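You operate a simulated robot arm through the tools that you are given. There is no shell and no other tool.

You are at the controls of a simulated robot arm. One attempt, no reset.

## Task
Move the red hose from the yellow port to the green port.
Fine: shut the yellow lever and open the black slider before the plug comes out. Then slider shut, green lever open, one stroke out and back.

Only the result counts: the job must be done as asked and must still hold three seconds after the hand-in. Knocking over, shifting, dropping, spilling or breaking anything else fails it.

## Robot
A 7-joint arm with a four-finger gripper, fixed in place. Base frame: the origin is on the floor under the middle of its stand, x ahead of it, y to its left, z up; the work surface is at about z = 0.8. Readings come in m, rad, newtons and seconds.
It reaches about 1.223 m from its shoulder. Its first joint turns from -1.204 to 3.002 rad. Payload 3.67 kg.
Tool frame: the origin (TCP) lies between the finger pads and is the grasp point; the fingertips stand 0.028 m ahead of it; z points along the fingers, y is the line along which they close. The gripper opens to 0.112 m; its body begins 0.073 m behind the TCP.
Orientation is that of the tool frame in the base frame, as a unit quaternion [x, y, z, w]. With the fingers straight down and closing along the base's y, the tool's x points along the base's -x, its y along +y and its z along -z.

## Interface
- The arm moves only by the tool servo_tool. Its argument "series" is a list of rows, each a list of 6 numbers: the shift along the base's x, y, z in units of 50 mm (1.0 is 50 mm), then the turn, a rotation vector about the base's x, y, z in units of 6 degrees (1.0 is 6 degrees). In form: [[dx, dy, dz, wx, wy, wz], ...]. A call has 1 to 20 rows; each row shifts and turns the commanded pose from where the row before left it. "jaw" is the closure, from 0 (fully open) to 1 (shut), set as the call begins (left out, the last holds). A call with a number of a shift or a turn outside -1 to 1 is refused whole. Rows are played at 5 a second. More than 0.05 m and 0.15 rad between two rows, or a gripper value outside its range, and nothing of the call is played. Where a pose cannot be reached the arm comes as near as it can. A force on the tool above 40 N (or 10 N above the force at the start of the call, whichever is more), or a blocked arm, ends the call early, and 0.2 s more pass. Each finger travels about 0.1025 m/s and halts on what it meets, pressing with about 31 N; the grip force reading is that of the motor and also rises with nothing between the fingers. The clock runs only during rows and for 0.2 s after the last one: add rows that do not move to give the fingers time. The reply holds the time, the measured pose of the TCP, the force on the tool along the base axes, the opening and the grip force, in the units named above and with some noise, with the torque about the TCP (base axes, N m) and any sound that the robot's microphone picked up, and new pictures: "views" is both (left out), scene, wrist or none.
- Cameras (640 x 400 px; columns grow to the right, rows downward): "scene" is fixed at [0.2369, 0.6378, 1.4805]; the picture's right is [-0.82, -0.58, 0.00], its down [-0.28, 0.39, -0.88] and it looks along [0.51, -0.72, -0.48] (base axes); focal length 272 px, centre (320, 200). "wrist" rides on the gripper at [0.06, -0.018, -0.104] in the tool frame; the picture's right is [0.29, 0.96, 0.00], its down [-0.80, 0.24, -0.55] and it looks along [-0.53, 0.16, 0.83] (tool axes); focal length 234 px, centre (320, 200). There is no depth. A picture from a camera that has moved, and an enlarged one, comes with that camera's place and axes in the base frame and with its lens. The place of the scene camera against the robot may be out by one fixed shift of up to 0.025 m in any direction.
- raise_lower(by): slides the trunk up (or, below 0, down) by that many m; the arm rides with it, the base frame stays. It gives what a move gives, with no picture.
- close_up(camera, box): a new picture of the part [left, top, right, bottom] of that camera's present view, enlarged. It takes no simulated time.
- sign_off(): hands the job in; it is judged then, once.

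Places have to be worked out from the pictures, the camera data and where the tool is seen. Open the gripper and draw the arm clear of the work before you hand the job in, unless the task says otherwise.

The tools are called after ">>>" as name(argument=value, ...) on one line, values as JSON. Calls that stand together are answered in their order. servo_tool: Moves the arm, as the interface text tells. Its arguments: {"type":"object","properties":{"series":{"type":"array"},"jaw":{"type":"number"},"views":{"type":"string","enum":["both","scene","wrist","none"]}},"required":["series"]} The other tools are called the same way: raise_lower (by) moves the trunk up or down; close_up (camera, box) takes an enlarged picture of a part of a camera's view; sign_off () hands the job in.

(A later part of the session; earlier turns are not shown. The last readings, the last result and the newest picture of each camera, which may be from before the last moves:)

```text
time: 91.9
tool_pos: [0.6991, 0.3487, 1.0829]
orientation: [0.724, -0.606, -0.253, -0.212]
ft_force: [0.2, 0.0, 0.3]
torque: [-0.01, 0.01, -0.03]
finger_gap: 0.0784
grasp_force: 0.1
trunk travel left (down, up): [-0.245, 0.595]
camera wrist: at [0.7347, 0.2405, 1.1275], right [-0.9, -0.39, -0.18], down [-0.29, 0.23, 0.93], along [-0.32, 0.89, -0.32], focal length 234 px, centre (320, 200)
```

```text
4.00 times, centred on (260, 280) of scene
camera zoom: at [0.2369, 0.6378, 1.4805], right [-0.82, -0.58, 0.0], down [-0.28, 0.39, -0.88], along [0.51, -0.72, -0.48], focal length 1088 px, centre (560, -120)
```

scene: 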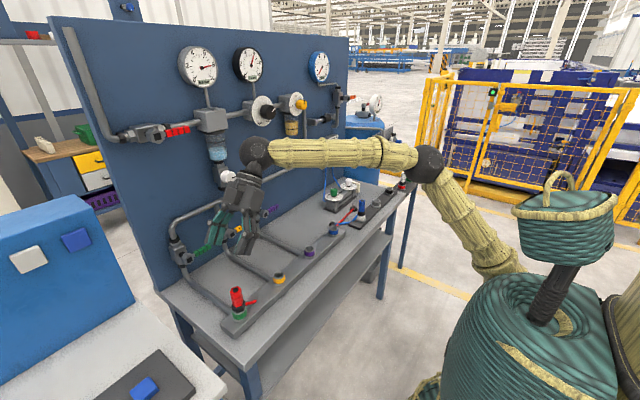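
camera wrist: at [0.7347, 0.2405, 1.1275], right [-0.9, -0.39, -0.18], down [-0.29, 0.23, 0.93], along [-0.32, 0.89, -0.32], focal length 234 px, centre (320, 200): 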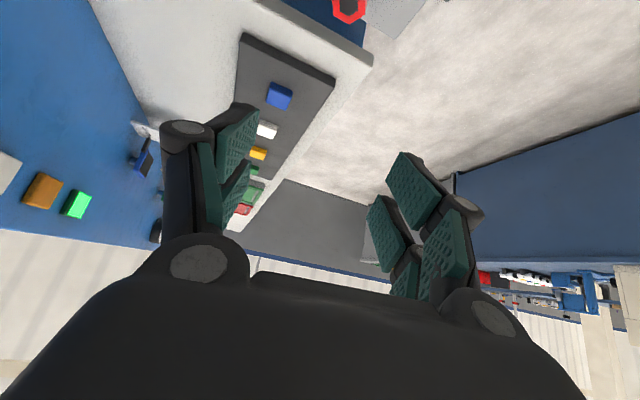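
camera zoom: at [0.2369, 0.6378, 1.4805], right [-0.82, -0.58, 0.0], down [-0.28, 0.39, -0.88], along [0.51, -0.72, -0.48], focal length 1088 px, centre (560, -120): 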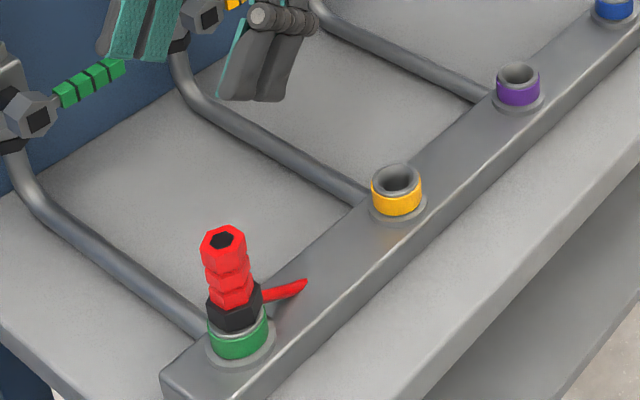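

The plug stands seated in green. Next I shut the slider: I travel right, un-lean the hand, then turn it to face the board with the jaw vertical.

>>> servo_tool(series=[[0, -0.9, 0.2, -0.8, -0.14, -0.2], [0, -0.9, 0.2, -0.8, -0.14, -0.2], [0, -0.9, 0.2, -0.8, -0.14, -0.2], [0, -0.9, 0.2, -0.8, -0.14, -0.2], [0, -0.9, 0.2, -0.8, -0.14, -0.2], [0, -0.9, 0.2, -0.8, -0.14, -0.2], [0, -0.9, 0.2, -0.8, -0.14, -0.2], [0, -0.9, 0.2, -0.8, -0.14, -0.2], [0, 0, 0, 0, 0, 0]], views="none")

>>> servo_tool(series=[[0, -0.5, 0, 0, -1, 0], [0, -0.5, 0, 0, -1, 0], [0, -0.5, 0, 0, -1, 0], [0, -0.5, 0, 0, -1, 0], [0, -0.5, 0, 0, -1, 0], [0, -0.5, 0, 0, -1, 0], [0, -0.5, 0, 0, -1, 0], [0.1, -0.5, 0, 0, -1, 0], [0.1, -0.5, 0, 0, -1, 0], [0.1, -0.5, 0, 0, -1, 0], [0.1, -0.5, 0, 0, -1, 0], [0.1, -0.5, 0, 0, -1, 0], [0.1, -0.5, 0, 0, -1, 0], [0.1, -0.5, 0, 0, -1, 0], [0.1, -0.5, 0, 0, -1, 0], [0, 0, 0, 0, 0, 0]], views="both")

```text
time: 93.9
tool_pos: [0.7013, -0.0123, 1.1656]
orientation: [0.715, -0.699, 0.021, -0.017]
ft_force: [0.0, 0.2, -0.3]
torque: [0.03, -0.04, 0.01]
finger_gap: 0.0785
grasp_force: 0.0
trunk travel left (down, up): [-0.245, 0.595]
```

```text
time: 97.3
tool_pos: [0.7402, -0.3888, 1.1617]
orientation: [0.49, -0.482, 0.52, -0.507]
ft_force: [-0.1, 0.9, 0.8]
torque: [-0.01, 0.03, -0.03]
finger_gap: 0.0784
grasp_force: 0.1
trunk travel left (down, up): [-0.245, 0.595]
camera wrist: at [0.6335, -0.4489, 1.1762], right [0.05, -0.31, -0.95], down [-0.54, 0.79, -0.29], along [0.84, 0.52, -0.12], focal length 234 px, centre (320, 200)
```

scene: 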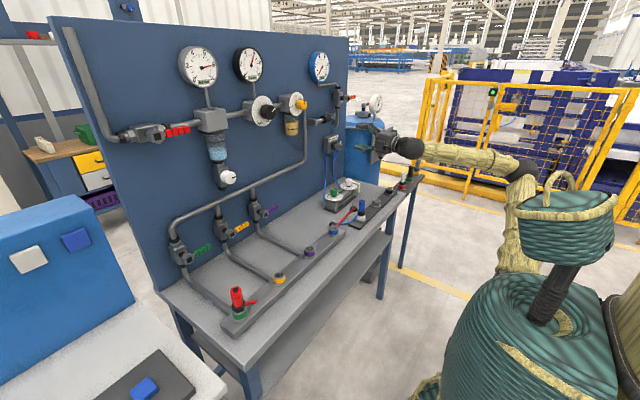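
wrist: 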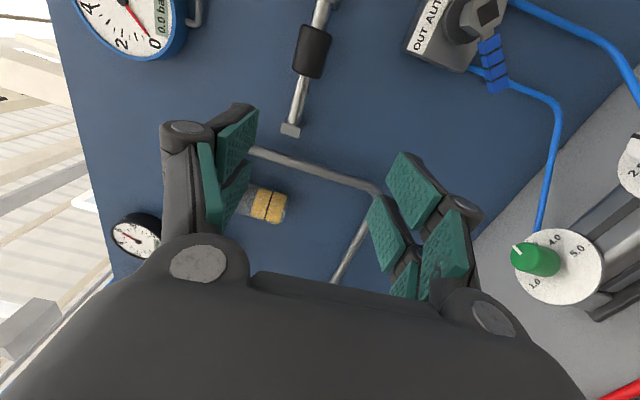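

The hand faces the board with the jaw vertical. I align with the sleeve at (y≈-0.443, z≈1.20) and approach.

>>> servo_tool(series=[[0.7, -0.36, 0.26, 0, 0.17, 0], [0.7, -0.36, 0.26, 0, 0.17, 0], [0.7, -0.36, 0.26, 0, 0.16, 0], [0, 0, 0, 0, 0, 0]], views="both")

>>> close_up(camera="scene", box=[280, 80, 420, 170])

```text
time: 98.3
tool_pos: [0.8463, -0.4447, 1.1968]
orientation: [0.504, -0.495, 0.507, -0.494]
ft_force: [-0.3, -0.6, 0.1]
torque: [0.02, -0.02, 0.01]
finger_gap: 0.0782
grasp_force: 0.1
trunk travel left (down, up): [-0.245, 0.595]
camera wrist: at [0.7408, -0.504, 1.2177], right [0.0, -0.31, -0.95], down [-0.55, 0.79, -0.26], along [0.83, 0.52, -0.17], focal length 234 px, centre (320, 200)
```

scene: 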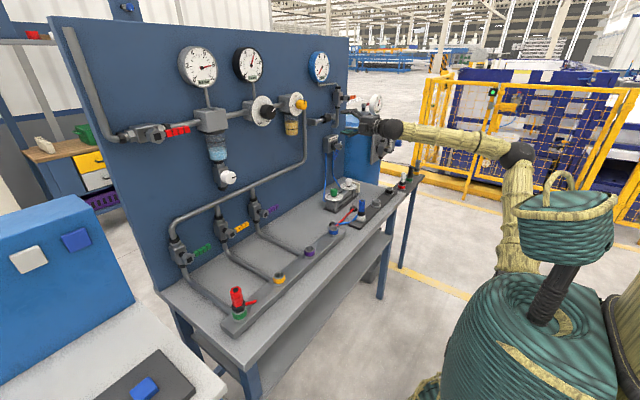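
wrist: 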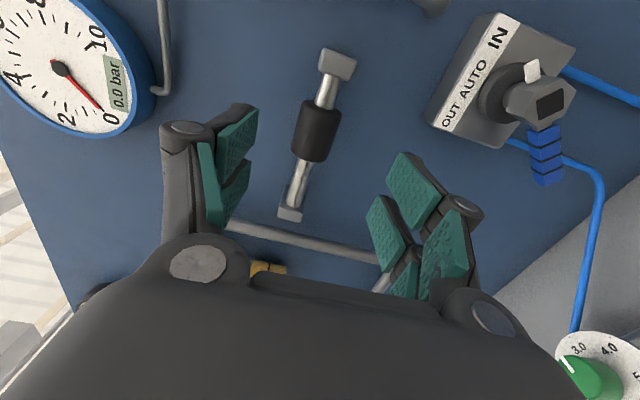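

```text
4.44 times, centred on (350, 125) of scene
camera zoom: at [0.2369, 0.6378, 1.4805], right [-0.82, -0.58, 0.0], down [-0.28, 0.39, -0.88], along [0.51, -0.72, -0.48], focal length 1209 px, centre (187, 533)
```

zoom: 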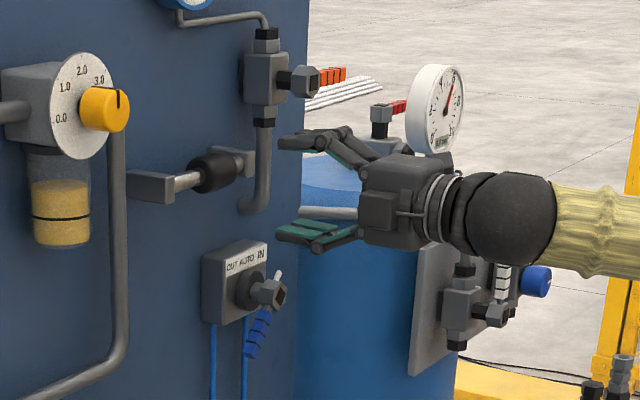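

Alignment is good, the sleeve only about 3 mm higher than the TCP. I go forward around it.

>>> servo_tool(series=[[0.4, 0, 0.04, 0, 0, 0], [0.4, 0, 0.03, 0, 0, 0], [0.4, 0, 0, 0, 0, 0], [0.4, 0, 0, 0, 0, 0], [0.4, 0, 0, 0, 0, 0], [0, 0, 0, 0, 0, 0], [0, 0, 0, 0, 0, 0]], views="wrist")

```text
time: 99.9
tool_pos: [0.9468, -0.4444, 1.2026]
orientation: [0.504, -0.496, 0.506, -0.494]
ft_force: [0.1, 0.5, -0.7]
torque: [0.01, -0.01, 0.03]
finger_gap: 0.0784
grasp_force: 0.1
trunk travel left (down, up): [-0.245, 0.595]
camera wrist: at [0.8405, -0.5047, 1.2225], right [0.0, -0.31, -0.95], down [-0.55, 0.79, -0.26], along [0.83, 0.52, -0.17], focal length 234 px, centre (320, 200)
```

wrist: 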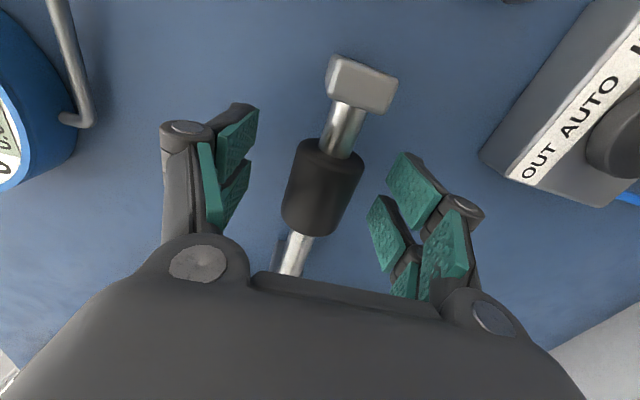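

The sleeve is centred between the pads. I close on it.

>>> servo_tool(series=[[0, 0, -0.03, 0, 0, 0], [0, 0, 0, 0, 0, 0], [0, 0, 0, 0, 0, 0], [0, 0, 0, 0, 0, 0]], jaw=0.9, views="none")

```text
time: 100.9
tool_pos: [0.9453, -0.4442, 1.2011]
orientation: [0.504, -0.496, 0.505, -0.495]
ft_force: [-5.7, 2.5, -8.2]
torque: [2.18, 0.24, -0.06]
finger_gap: 0.0379
grasp_force: 44.7
trunk travel left (down, up): [-0.245, 0.595]
```

Gripped (gap 37.9 mm). I slide it back +y by about 40 mm to its stop.

>>> servo_tool(series=[[0, 0.15, 0, 0, 0, 0], [0, 0.15, 0, 0, 0, 0], [0, 0.15, 0, 0, 0, 0], [0, 0.15, 0, 0, 0, 0], [0, 0.1, 0, 0, 0, 0], [0, 0, 0, 0, 0, 0]], views="none")

```text
time: 102.3
tool_pos: [0.945, -0.4092, 1.1999]
orientation: [0.504, -0.497, 0.506, -0.494]
ft_force: [1.8, -3.7, -11.9]
torque: [1.58, 0.11, 0.06]
finger_gap: 0.0374
grasp_force: 45.3
trunk travel left (down, up): [-0.245, 0.595]
```

It has moved 35 mm with no end stop yet; I continue in small steps.

>>> servo_tool(series=[[0, 0.08, 0, 0, 0, 0], [0, 0.08, 0, 0, 0, 0], [0, 0.06, 0, 0, 0, 0], [0, 0, 0, 0, 0, 0]], views="both")

>>> close_up(camera="scene", box=[280, 80, 420, 170])

```text
time: 103.3
tool_pos: [0.945, -0.4102, 1.2002]
orientation: [0.501, -0.498, 0.505, -0.496]
ft_force: [18.3, -24.1, 5.9]
torque: [1.49, 0.1, -1.44]
finger_gap: 0.0371
grasp_force: 44.5
trunk travel left (down, up): [-0.245, 0.595]
camera wrist: at [0.8398, -0.4694, 1.2196], right [0.0, -0.3, -0.95], down [-0.55, 0.8, -0.25], along [0.84, 0.52, -0.16], focal length 234 px, centre (320, 200)
```

scene: 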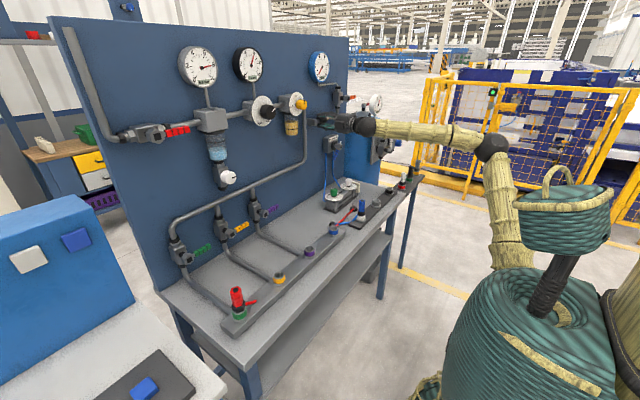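
wrist: 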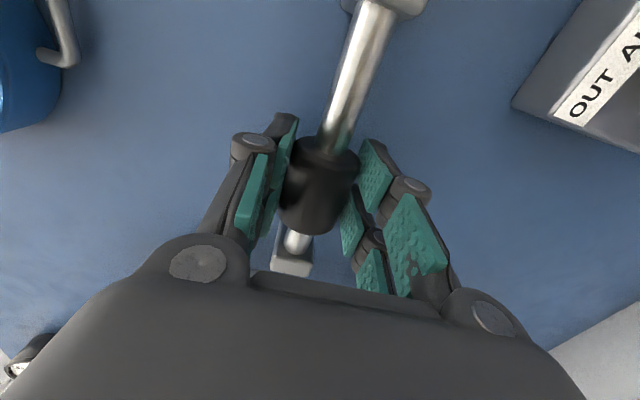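

```text
4.44 times, centred on (350, 125) of scene
camera zoom: at [0.2369, 0.6378, 1.4805], right [-0.82, -0.58, 0.0], down [-0.28, 0.39, -0.88], along [0.51, -0.72, -0.48], focal length 1209 px, centre (187, 533)
```

zoom: 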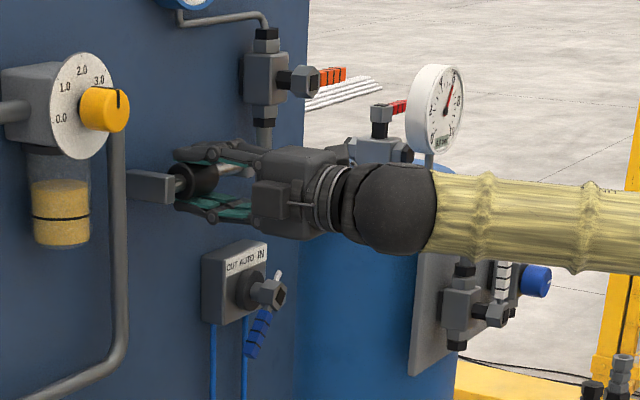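

The y force is -24 N, so it is at the stop. I release, back out and compare with the original position.

>>> servo_tool(series=[[0, -0.06, 0, 0, 0, 0], [0, 0, 0, 0, 0, 0], [0, 0, 0, 0, 0, 0], [-0.4, 0, 0, 0, 0, 0], [-0.8, 0, 0, 0, 0, 0], [-0.8, 0, 0, 0, 0, 0], [-0.6, 0, 0, 0, 0, 0], [0, 0, 0, 0, 0, 0]], jaw=0.3, views="both")

>>> close_up(camera="scene", box=[280, 80, 420, 170])

>>> close_up(camera="wrist", box=[240, 20, 400, 240])

```text
time: 105.1
tool_pos: [0.8147, -0.3993, 1.2041]
orientation: [0.505, -0.494, 0.507, -0.494]
ft_force: [0.3, 1.2, 0.0]
torque: [0.03, 0.07, -0.1]
finger_gap: 0.0786
grasp_force: 0.1
trunk travel left (down, up): [-0.245, 0.595]
camera wrist: at [0.7094, -0.4585, 1.2234], right [0.0, -0.31, -0.95], down [-0.55, 0.79, -0.26], along [0.83, 0.52, -0.17], focal length 234 px, centre (320, 200)
```

scene: 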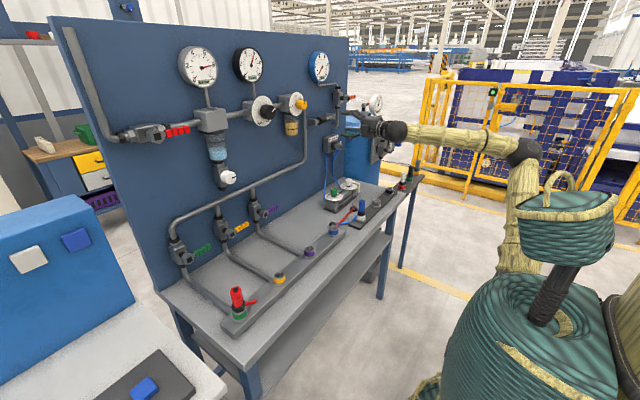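
wrist: 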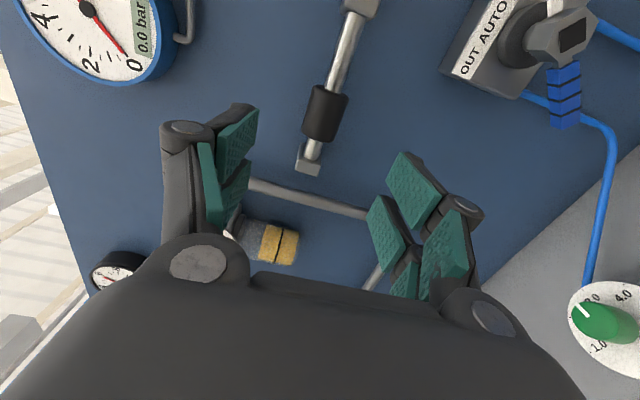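

```text
4.44 times, centred on (350, 125) of scene
camera zoom: at [0.2369, 0.6378, 1.4805], right [-0.82, -0.58, 0.0], down [-0.28, 0.39, -0.88], along [0.51, -0.72, -0.48], focal length 1209 px, centre (187, 533)
```

zoom: 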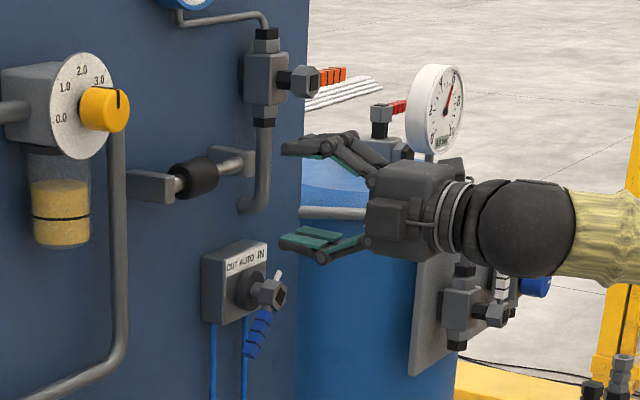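

```text
1.82 times, centred on (320, 130) of wrist
camera zoom: at [0.7094, -0.4585, 1.2234], right [0.0, -0.31, -0.95], down [-0.55, 0.79, -0.26], along [0.83, 0.52, -0.17], focal length 426 px, centre (320, 327)
```

zoom: 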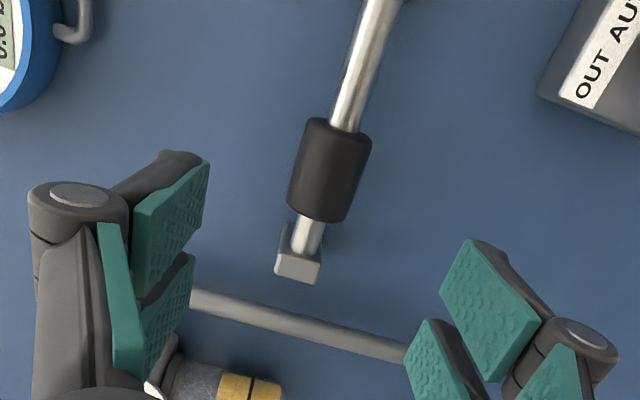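

I take the same zoom as at the start to compare the sleeve position exactly.

>>> close_up(camera="scene", box=[290, 50, 370, 130])

>>> close_up(camera="scene", box=[290, 70, 370, 120])

```text
5.00 times, centred on (330, 90) of scene
camera zoom: at [0.2369, 0.6378, 1.4805], right [-0.82, -0.58, 0.0], down [-0.28, 0.39, -0.88], along [0.51, -0.72, -0.48], focal length 1360 px, centre (270, 750)
```

zoom: 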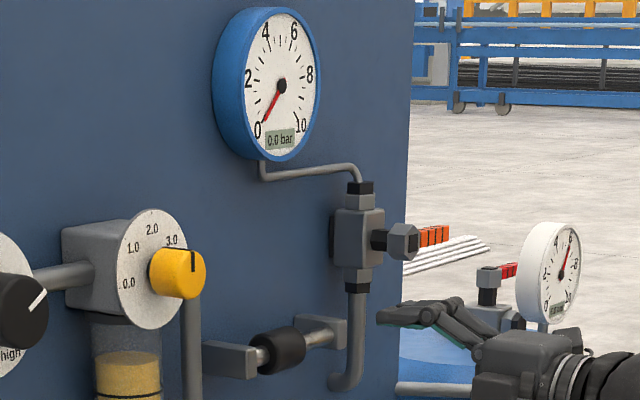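

```text
8.00 times, centred on (330, 95) of scene
camera zoom: at [0.2369, 0.6378, 1.4805], right [-0.82, -0.58, 0.0], down [-0.28, 0.39, -0.88], along [0.51, -0.72, -0.48], focal length 2176 px, centre (240, 1040)
```

zoom: 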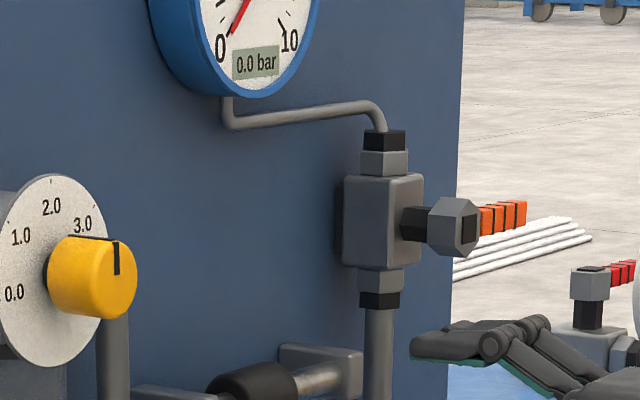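

The sleeve is exactly back where it started, so the slider is shut. For the green lever I bring the hand, jaw closed and yawed left with its flat side level, to the left side so I can lift the lever from below.

>>> servo_tool(series=[[-0.95, 0, 0, 0, 0, 0], [-0.95, 0, 0, 0, 0, 0], [0, 0.9, -0.25, 0, 0, 0.5], [0, 0.9, -0.25, 0, 0, 0.5], [0, 0.9, -0.25, 0, 0, 0.5], [0, 0.9, -0.25, 0, 0, 0.5], [0, 0.9, -0.25, 0, 0, 0.5], [0, 0.9, -0.25, 0, 0, 0.5], [0, 0.9, -0.25, 0, 0, 0.5], [0, 0.9, -0.25, 0, 0, 0.5], [0, 0.9, -0.25, 0, 0, 0.5], [0, 0.9, -0.25, 0, 0, 0.5], [0, 0.9, -0.25, 0, 0, 0.5], [0, 0.9, -0.25, 0, 0, 0.33], [0, 0, 0, -0.48, 0.68, 0], [0, 0, 0, -0.48, 0.68, 0], [0, 0, 0, -0.48, 0.68, 0], [0, 0, 0, -0.48, 0.68, 0], [0, 0, 0, 0, 0, 0]], jaw=1, views="both")

```text
time: 109.1
tool_pos: [0.7181, 0.1396, 1.053]
orientation: [0.729, -0.372, 0.271, -0.506]
ft_force: [-0.2, 0.1, 0.5]
torque: [-0.02, 0.03, 0.04]
finger_gap: 0.0001
grasp_force: 31.2
trunk travel left (down, up): [-0.245, 0.595]
camera wrist: at [0.6769, 0.0377, 1.1076], right [-0.09, -0.44, -0.89], down [-0.95, 0.3, -0.05], along [0.29, 0.85, -0.44], focal length 234 px, centre (320, 200)
```

scene: 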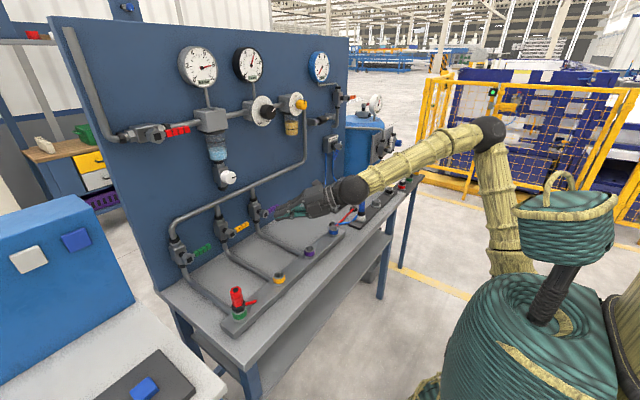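
wrist: 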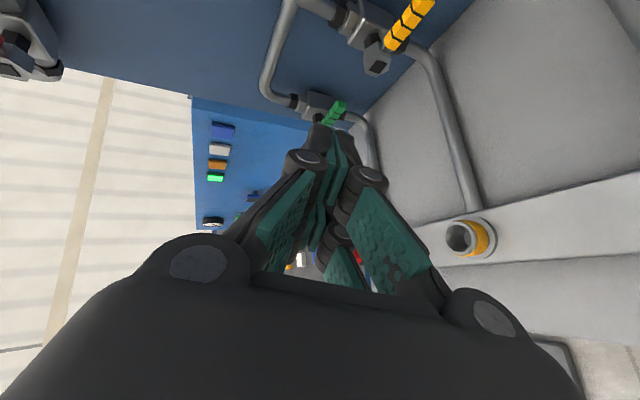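

Orientation is as planned, with the pointing direction (0.77, 0.54, -0.34). I move to a standoff at (0.807, 0.226, 0.937) in line with the spot beneath the green lever.

>>> servo_tool(series=[[0.445, 0.43, -0.58, 0, 0, 0], [0.445, 0.43, -0.58, 0, 0, 0], [0.445, 0.43, -0.58, 0, 0, 0], [0.445, 0.43, -0.58, 0, 0, 0], [0, 0, 0, 0, 0, 0]], views="both")

>>> close_up(camera="scene", box=[160, 195, 300, 305])

>>> close_up(camera="wrist", box=[240, 0, 480, 160])

```text
time: 110.3
tool_pos: [0.8102, 0.2256, 0.9365]
orientation: [0.73, -0.371, 0.273, -0.505]
ft_force: [0.6, -0.5, -0.8]
torque: [0.02, -0.02, -0.01]
finger_gap: 0.0
grasp_force: 30.7
trunk travel left (down, up): [-0.245, 0.595]
camera wrist: at [0.7668, 0.1245, 0.9916], right [-0.09, -0.44, -0.89], down [-0.95, 0.3, -0.05], along [0.29, 0.85, -0.44], focal length 234 px, centre (320, 200)
```

scene: 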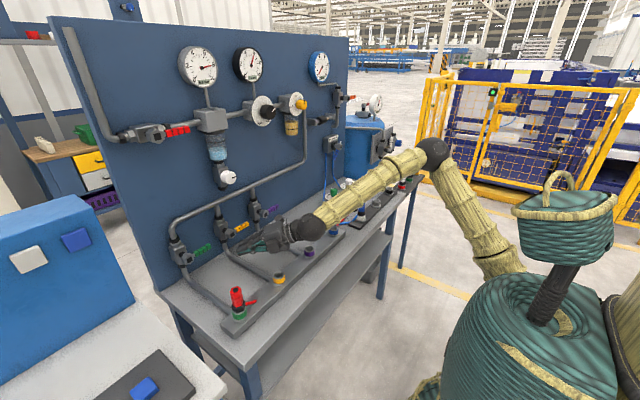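
wrist: 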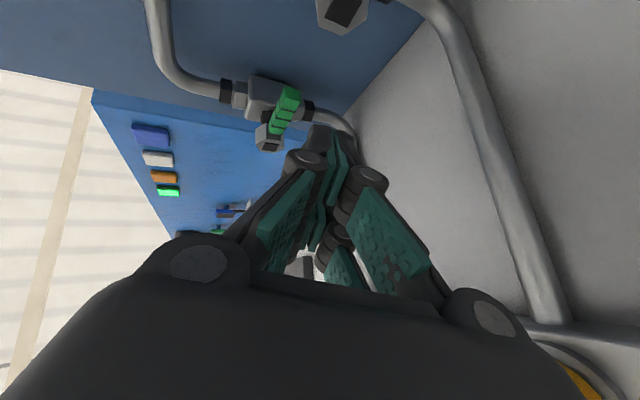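

```text
3.64 times, centred on (230, 250) of scene
camera zoom: at [0.2369, 0.6378, 1.4805], right [-0.82, -0.58, 0.0], down [-0.28, 0.39, -0.88], along [0.51, -0.72, -0.48], focal length 989 px, centre (647, 18)
```

zoom: 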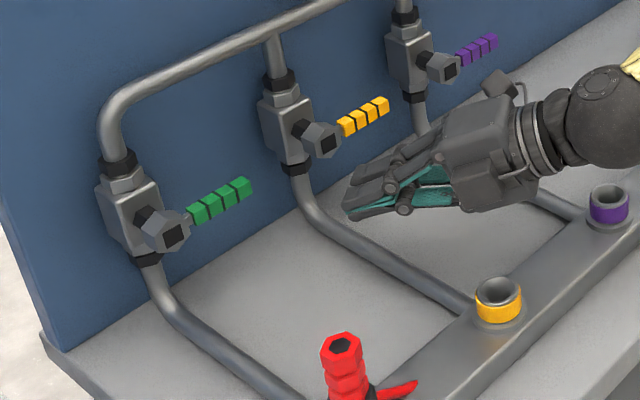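

```text
2.50 times, centred on (360, 80) of wrist
camera zoom: at [0.7668, 0.1245, 0.9916], right [-0.09, -0.44, -0.89], down [-0.95, 0.3, -0.05], along [0.29, 0.85, -0.44], focal length 585 px, centre (220, 500)
```

zoom: 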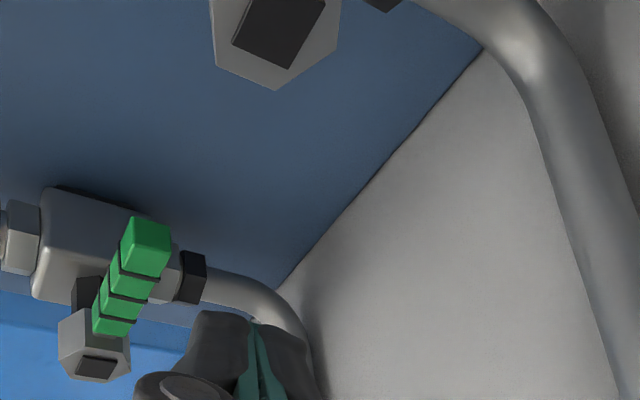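

I slide in along the pointing direction to just beneath the green lever.

>>> servo_tool(series=[[0.44, 0.32, -0.28, 0, 0, 0], [0.44, 0.32, -0.25, 0, 0, 0], [0.45, 0.32, -0.2, 0, 0, 0], [0.45, 0.32, -0.16, 0, 0, 0], [0, 0, 0, 0, 0, 0]], views="both")

>>> close_up(camera="scene", box=[160, 195, 300, 305])

>>> close_up(camera="wrist", box=[200, 40, 440, 200])

```text
time: 111.5
tool_pos: [0.8991, 0.2904, 0.8927]
orientation: [0.73, -0.371, 0.273, -0.505]
ft_force: [0.3, 0.3, -0.3]
torque: [0.01, 0.01, -0.01]
finger_gap: 0.0
grasp_force: 30.8
trunk travel left (down, up): [-0.245, 0.595]
camera wrist: at [0.8568, 0.189, 0.9478], right [-0.09, -0.44, -0.89], down [-0.95, 0.3, -0.05], along [0.29, 0.85, -0.45], focal length 234 px, centre (320, 200)
```

scene: 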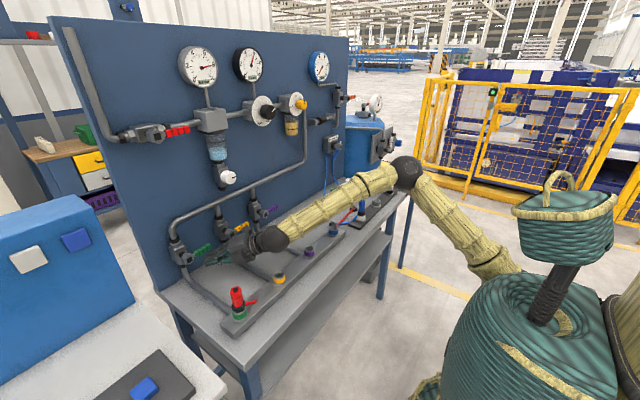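
wrist: 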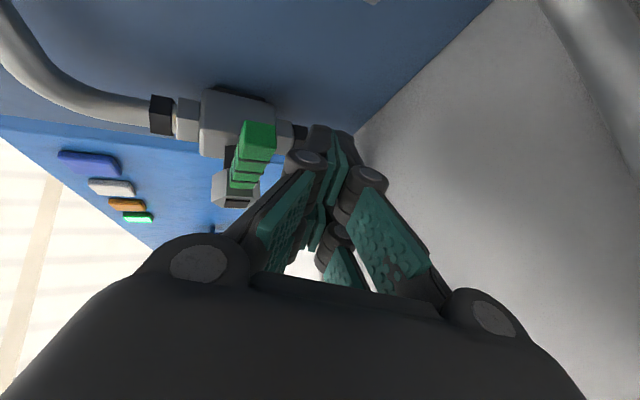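

```text
3.64 times, centred on (230, 250) of scene
camera zoom: at [0.2369, 0.6378, 1.4805], right [-0.82, -0.58, 0.0], down [-0.28, 0.39, -0.88], along [0.51, -0.72, -0.48], focal length 989 px, centre (647, 18)
```

zoom: 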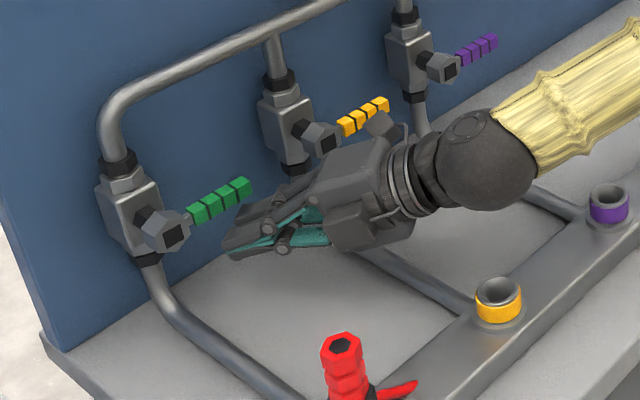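

```text
2.50 times, centred on (320, 120) of wrist
camera zoom: at [0.8568, 0.189, 0.9478], right [-0.09, -0.44, -0.89], down [-0.95, 0.3, -0.05], along [0.29, 0.85, -0.45], focal length 585 px, centre (320, 400)
```

zoom: 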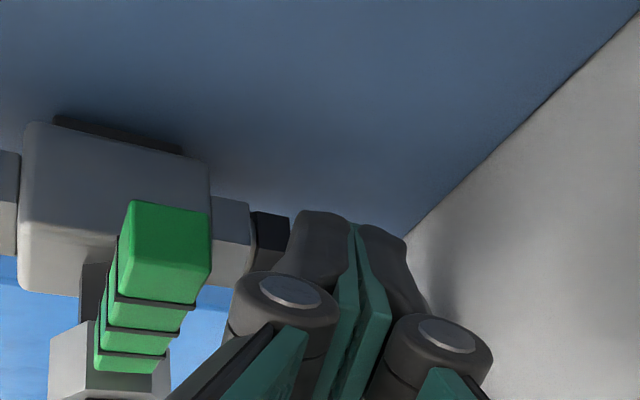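

The fingers are just under the lever's outer end. I push up in 1 cm steps.

>>> servo_tool(series=[[0, 0, 0.2, 0, 0, 0], [0, 0, 0.2, 0, 0, 0], [0, 0, 0.2, 0, 0, 0], [0, 0, 0.2, 0, 0, 0], [0, 0, 0, 0, 0, 0]], views="both")

>>> close_up(camera="scene", box=[160, 195, 300, 305])

>>> close_up(camera="wrist", box=[200, 40, 440, 200])

```text
time: 112.7
tool_pos: [0.897, 0.2866, 0.9329]
orientation: [0.729, -0.371, 0.273, -0.506]
ft_force: [0.4, 0.1, 0.1]
torque: [0.01, -0.01, -0.01]
finger_gap: 0.0003
grasp_force: 31.2
trunk travel left (down, up): [-0.245, 0.595]
camera wrist: at [0.8559, 0.1862, 0.9874], right [-0.09, -0.44, -0.89], down [-0.95, 0.3, -0.05], along [0.29, 0.85, -0.44], focal length 234 px, centre (320, 200)
```

scene: 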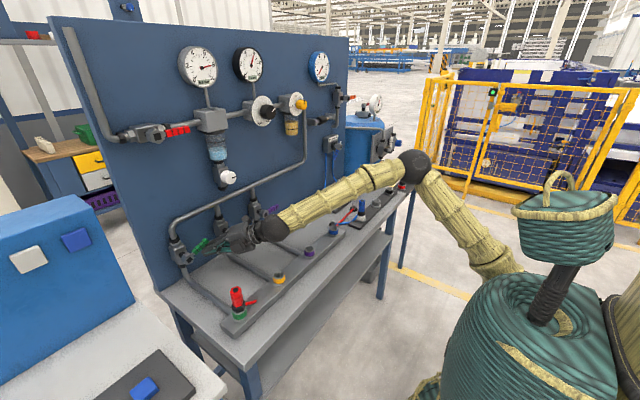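
wrist: 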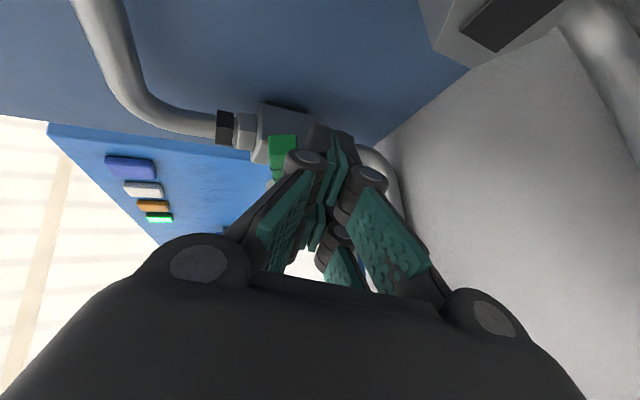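

```text
3.64 times, centred on (230, 250) of scene
camera zoom: at [0.2369, 0.6378, 1.4805], right [-0.82, -0.58, 0.0], down [-0.28, 0.39, -0.88], along [0.51, -0.72, -0.48], focal length 989 px, centre (647, 18)
```

zoom: 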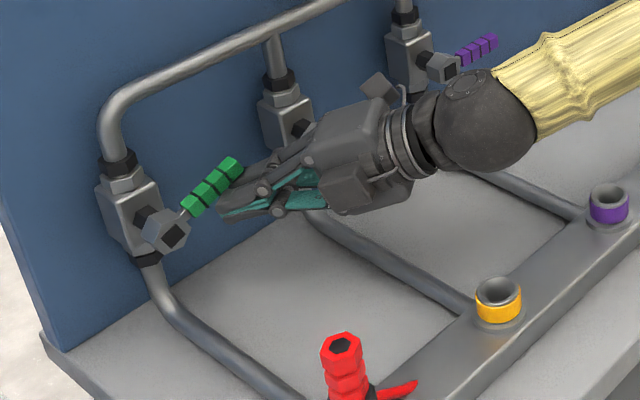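

```text
2.50 times, centred on (320, 120) of wrist
camera zoom: at [0.8559, 0.1862, 0.9874], right [-0.09, -0.44, -0.89], down [-0.95, 0.3, -0.05], along [0.29, 0.85, -0.44], focal length 585 px, centre (320, 400)
```

zoom: 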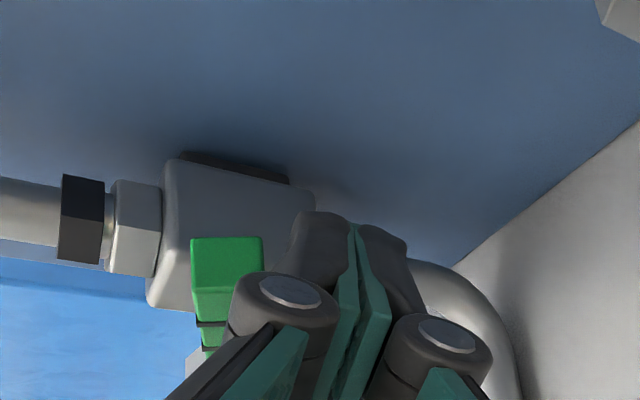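

The green lever is coming up (about 25°). I keep lifting while moving gradually toward +y.

>>> servo_tool(series=[[0, 0, 0.2, 0, 0, 0], [0, 0, 0.2, 0, 0, 0], [0, 0.05, 0.2, 0, 0, 0], [0, 0.1, 0.2, 0, 0, 0], [0, 0, 0, 0, 0, 0]], views="both")

>>> close_up(camera="scene", box=[160, 195, 300, 305])

>>> close_up(camera="wrist", box=[200, 40, 440, 200])

```text
time: 113.9
tool_pos: [0.8971, 0.2965, 0.9716]
orientation: [0.73, -0.371, 0.273, -0.505]
ft_force: [0.4, -0.9, 0.0]
torque: [0.02, 0.01, 0.02]
finger_gap: 0.0
grasp_force: 30.9
trunk travel left (down, up): [-0.245, 0.595]
camera wrist: at [0.8551, 0.1945, 1.0271], right [-0.09, -0.44, -0.89], down [-0.95, 0.3, -0.05], along [0.3, 0.85, -0.44], focal length 234 px, centre (320, 200)
```

scene: 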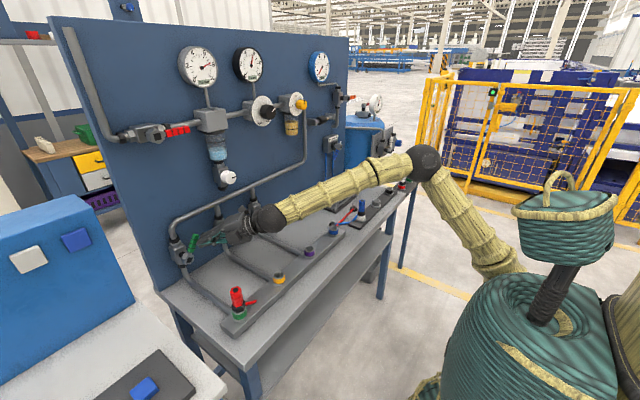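
wrist: 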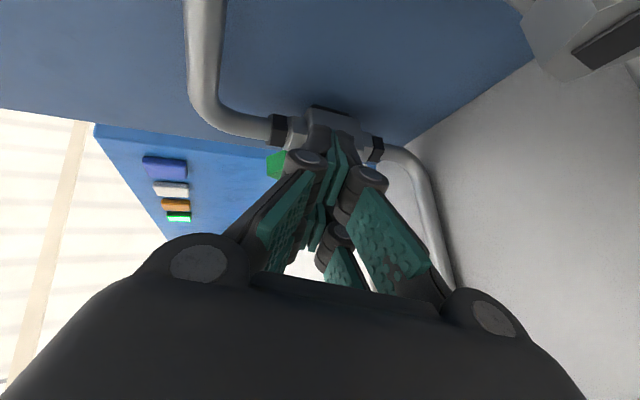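

```text
3.64 times, centred on (230, 250) of scene
camera zoom: at [0.2369, 0.6378, 1.4805], right [-0.82, -0.58, 0.0], down [-0.28, 0.39, -0.88], along [0.51, -0.72, -0.48], focal length 989 px, centre (647, 18)
```

zoom: 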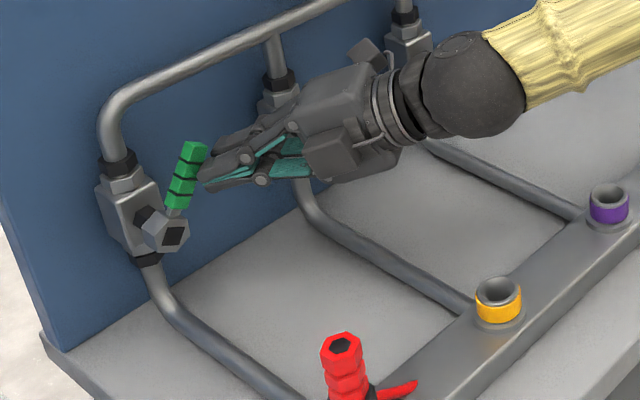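

```text
2.50 times, centred on (320, 120) of wrist
camera zoom: at [0.8551, 0.1945, 1.0271], right [-0.09, -0.44, -0.89], down [-0.95, 0.3, -0.05], along [0.3, 0.85, -0.44], focal length 585 px, centre (320, 400)
```

zoom: 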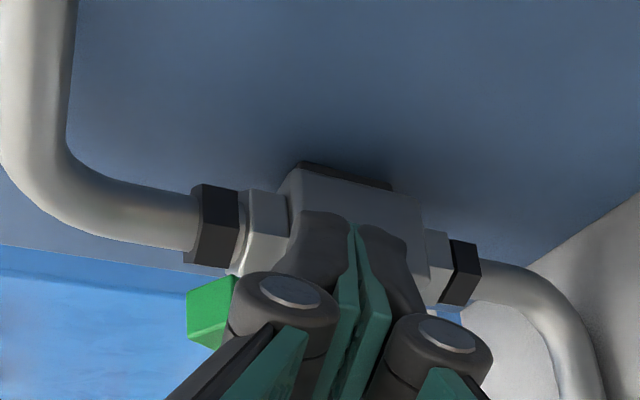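

The lever is about 60° up. Now I push toward +y to bring it upright against its stop.

>>> servo_tool(series=[[0, 0.15, 0.04, 0, 0, 0], [0, 0.15, 0, 0, 0, 0], [0, 0.15, 0, 0, 0, 0], [0, 0, 0, 0, 0, 0]], views="both")

>>> close_up(camera="scene", box=[160, 195, 300, 305])

```text
time: 114.9
tool_pos: [0.896, 0.3189, 0.9723]
orientation: [0.73, -0.371, 0.273, -0.505]
ft_force: [-1.4, -1.0, 0.7]
torque: [0.0, -0.02, 0.06]
finger_gap: 0.0
grasp_force: 30.9
trunk travel left (down, up): [-0.245, 0.595]
camera wrist: at [0.8545, 0.2176, 1.0283], right [-0.09, -0.44, -0.89], down [-0.95, 0.3, -0.06], along [0.29, 0.85, -0.44], focal length 234 px, centre (320, 200)
```

scene: 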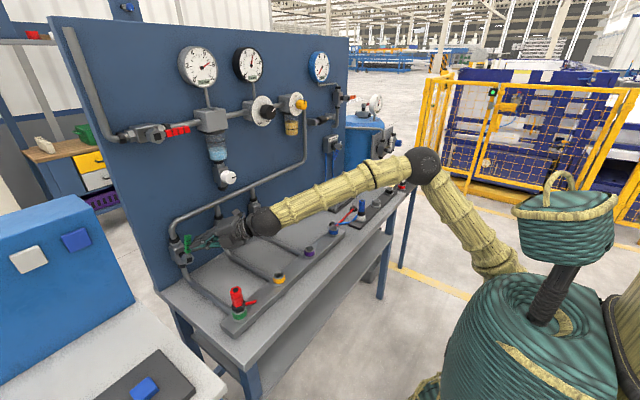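
wrist: 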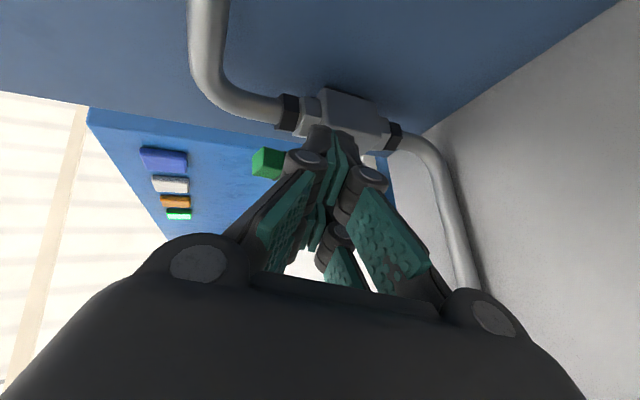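

```text
3.64 times, centred on (230, 250) of scene
camera zoom: at [0.2369, 0.6378, 1.4805], right [-0.82, -0.58, 0.0], down [-0.28, 0.39, -0.88], along [0.51, -0.72, -0.48], focal length 989 px, centre (647, 18)
```

zoom: 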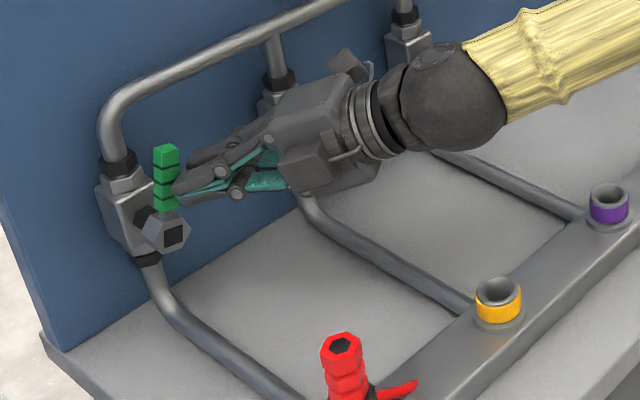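

Almost upright; I push a little further in small steps until it meets the stop.

>>> servo_tool(series=[[0, 0.1, 0, 0, 0, 0], [0, 0.1, 0, 0, 0, 0], [0, 0.06, 0, 0, 0, 0], [0, 0, 0, 0, 0, 0]], views="both")

>>> close_up(camera="scene", box=[160, 195, 280, 275])

```text
time: 115.9
tool_pos: [0.8971, 0.3316, 0.974]
orientation: [0.73, -0.371, 0.272, -0.506]
ft_force: [-1.4, -2.4, -0.9]
torque: [0.0, 0.01, -0.07]
finger_gap: 0.0
grasp_force: 31.3
trunk travel left (down, up): [-0.245, 0.595]
camera wrist: at [0.854, 0.2302, 1.0286], right [-0.09, -0.44, -0.89], down [-0.95, 0.3, -0.05], along [0.3, 0.85, -0.44], focal length 234 px, centre (320, 200)
```

scene: 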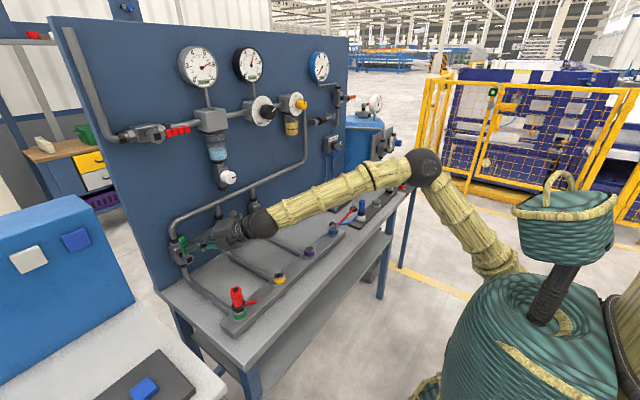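
wrist: 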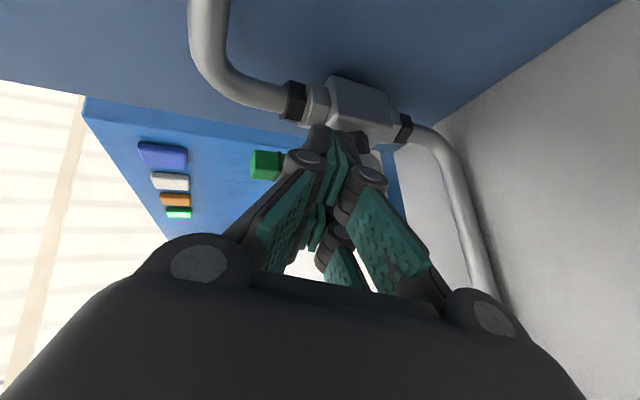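

```text
5.00 times, centred on (220, 235) of scene
camera zoom: at [0.2369, 0.6378, 1.4805], right [-0.82, -0.58, 0.0], down [-0.28, 0.39, -0.88], along [0.51, -0.72, -0.48], focal length 1360 px, centre (820, 25)
```

zoom: 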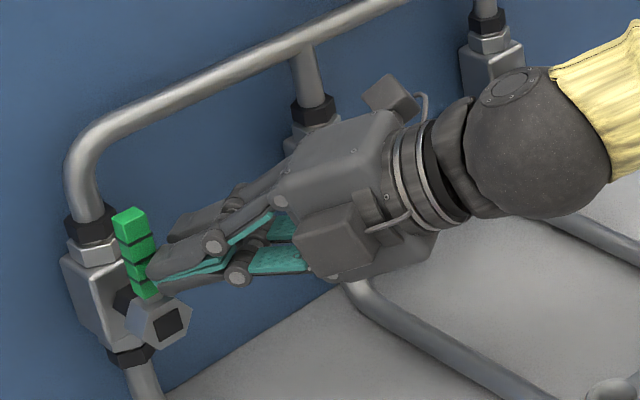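

It now looks vertical. I nudge a bit more to confirm the end stop by force.

>>> servo_tool(series=[[0, 0.08, 0, 0, 0, 0], [0, 0.06, 0, 0, 0, 0], [0, 0, 0, 0, 0, 0]], views="scene")

>>> close_up(camera="scene", box=[160, 195, 280, 275])

```text
time: 116.4
tool_pos: [0.8959, 0.3333, 0.9743]
orientation: [0.729, -0.373, 0.273, -0.505]
ft_force: [-24.9, -33.6, -2.5]
torque: [-0.09, 0.06, -0.1]
finger_gap: 0.0
grasp_force: 31.1
trunk travel left (down, up): [-0.245, 0.595]
stopped in row 2: the force on the tool passed its limit at 45 N (the readings are from after the stop); the commanded pose is now the measured one
```

scene: 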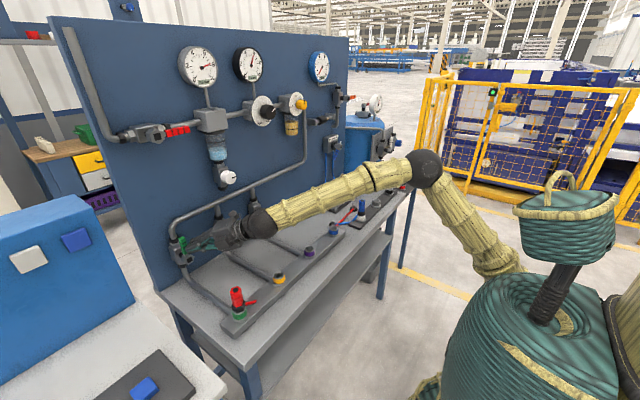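

```text
5.00 times, centred on (220, 235) of scene
camera zoom: at [0.2369, 0.6378, 1.4805], right [-0.82, -0.58, 0.0], down [-0.28, 0.39, -0.88], along [0.51, -0.72, -0.48], focal length 1360 px, centre (820, 25)
```

zoom: 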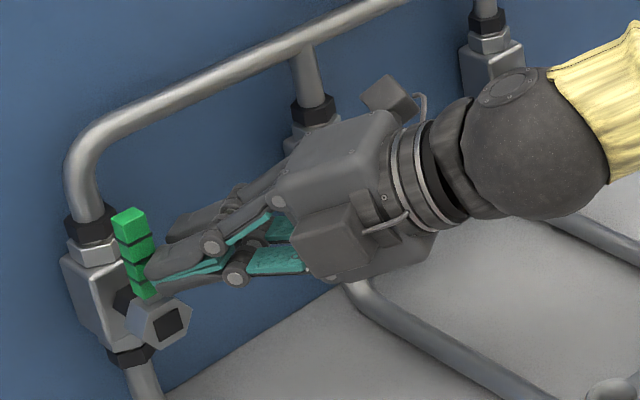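

The stop is firm at 45 N: the green lever is fully open. I ease off and retract along the hand's axis.

>>> servo_tool(series=[[0, -0.2, 0, 0, 0, 0], [-0.5, -0.35, 0.25, 0, 0, 0], [-0.65, -0.45, 0.35, 0, 0, 0], [-0.65, -0.45, 0.35, 0, 0, 0], [-0.65, -0.45, 0.35, 0, 0, 0], [0, 0, 0, 0, 0, 0]], views="both")

>>> close_up(camera="scene", box=[160, 195, 300, 315])

>>> close_up(camera="scene", box=[180, 40, 330, 140])

>>> close_up(camera="scene", box=[310, 120, 390, 220])

```text
time: 117.8
tool_pos: [0.7706, 0.2409, 1.0368]
orientation: [0.73, -0.372, 0.272, -0.505]
ft_force: [-1.1, 0.8, 0.3]
torque: [0.03, 0.02, -0.02]
finger_gap: 0.0
grasp_force: 31.4
trunk travel left (down, up): [-0.245, 0.595]
camera wrist: at [0.7291, 0.1402, 1.092], right [-0.09, -0.44, -0.89], down [-0.95, 0.3, -0.05], along [0.3, 0.84, -0.45], focal length 234 px, centre (320, 200)
```

scene: 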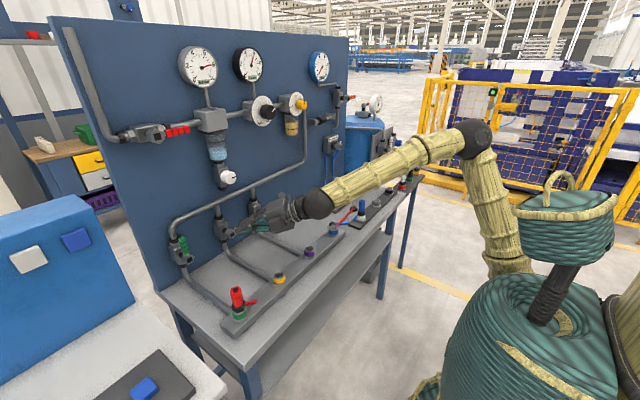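
wrist: 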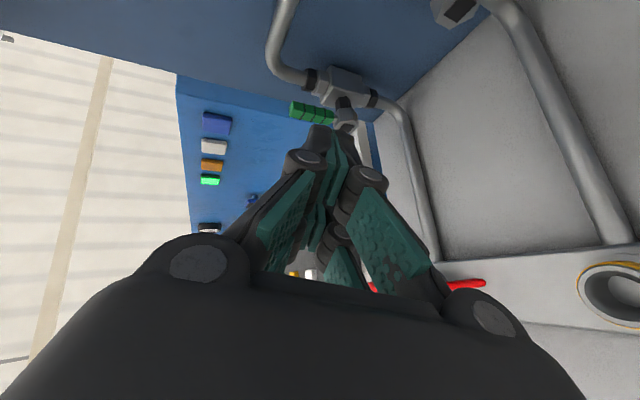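

```text
3.33 times, centred on (230, 255) of scene
camera zoom: at [0.2369, 0.6378, 1.4805], right [-0.82, -0.58, 0.0], down [-0.28, 0.39, -0.88], along [0.51, -0.72, -0.48], focal length 907 px, centre (620, 17)
```

zoom: 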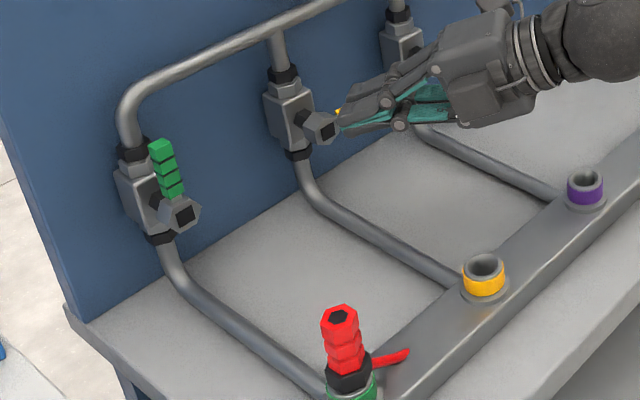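

```text
4.00 times, centred on (255, 90) of scene
camera zoom: at [0.2369, 0.6378, 1.4805], right [-0.82, -0.58, 0.0], down [-0.28, 0.39, -0.88], along [0.51, -0.72, -0.48], focal length 1088 px, centre (580, 640)
```

zoom: 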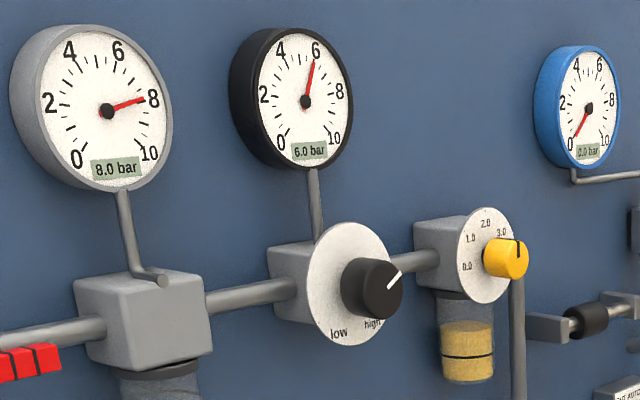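

```text
4.00 times, centred on (350, 170) of scene
camera zoom: at [0.2369, 0.6378, 1.4805], right [-0.82, -0.58, 0.0], down [-0.28, 0.39, -0.88], along [0.51, -0.72, -0.48], focal length 1088 px, centre (200, 320)
```

zoom: 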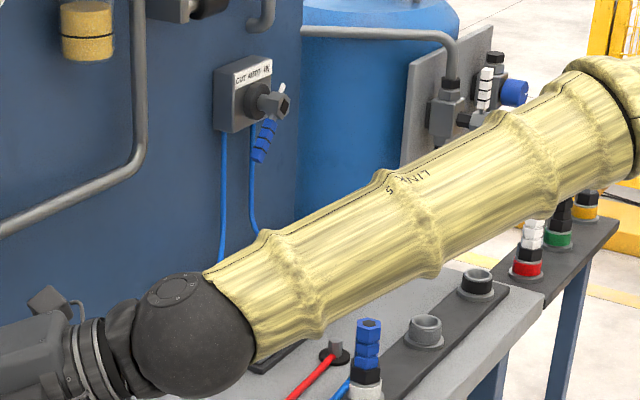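

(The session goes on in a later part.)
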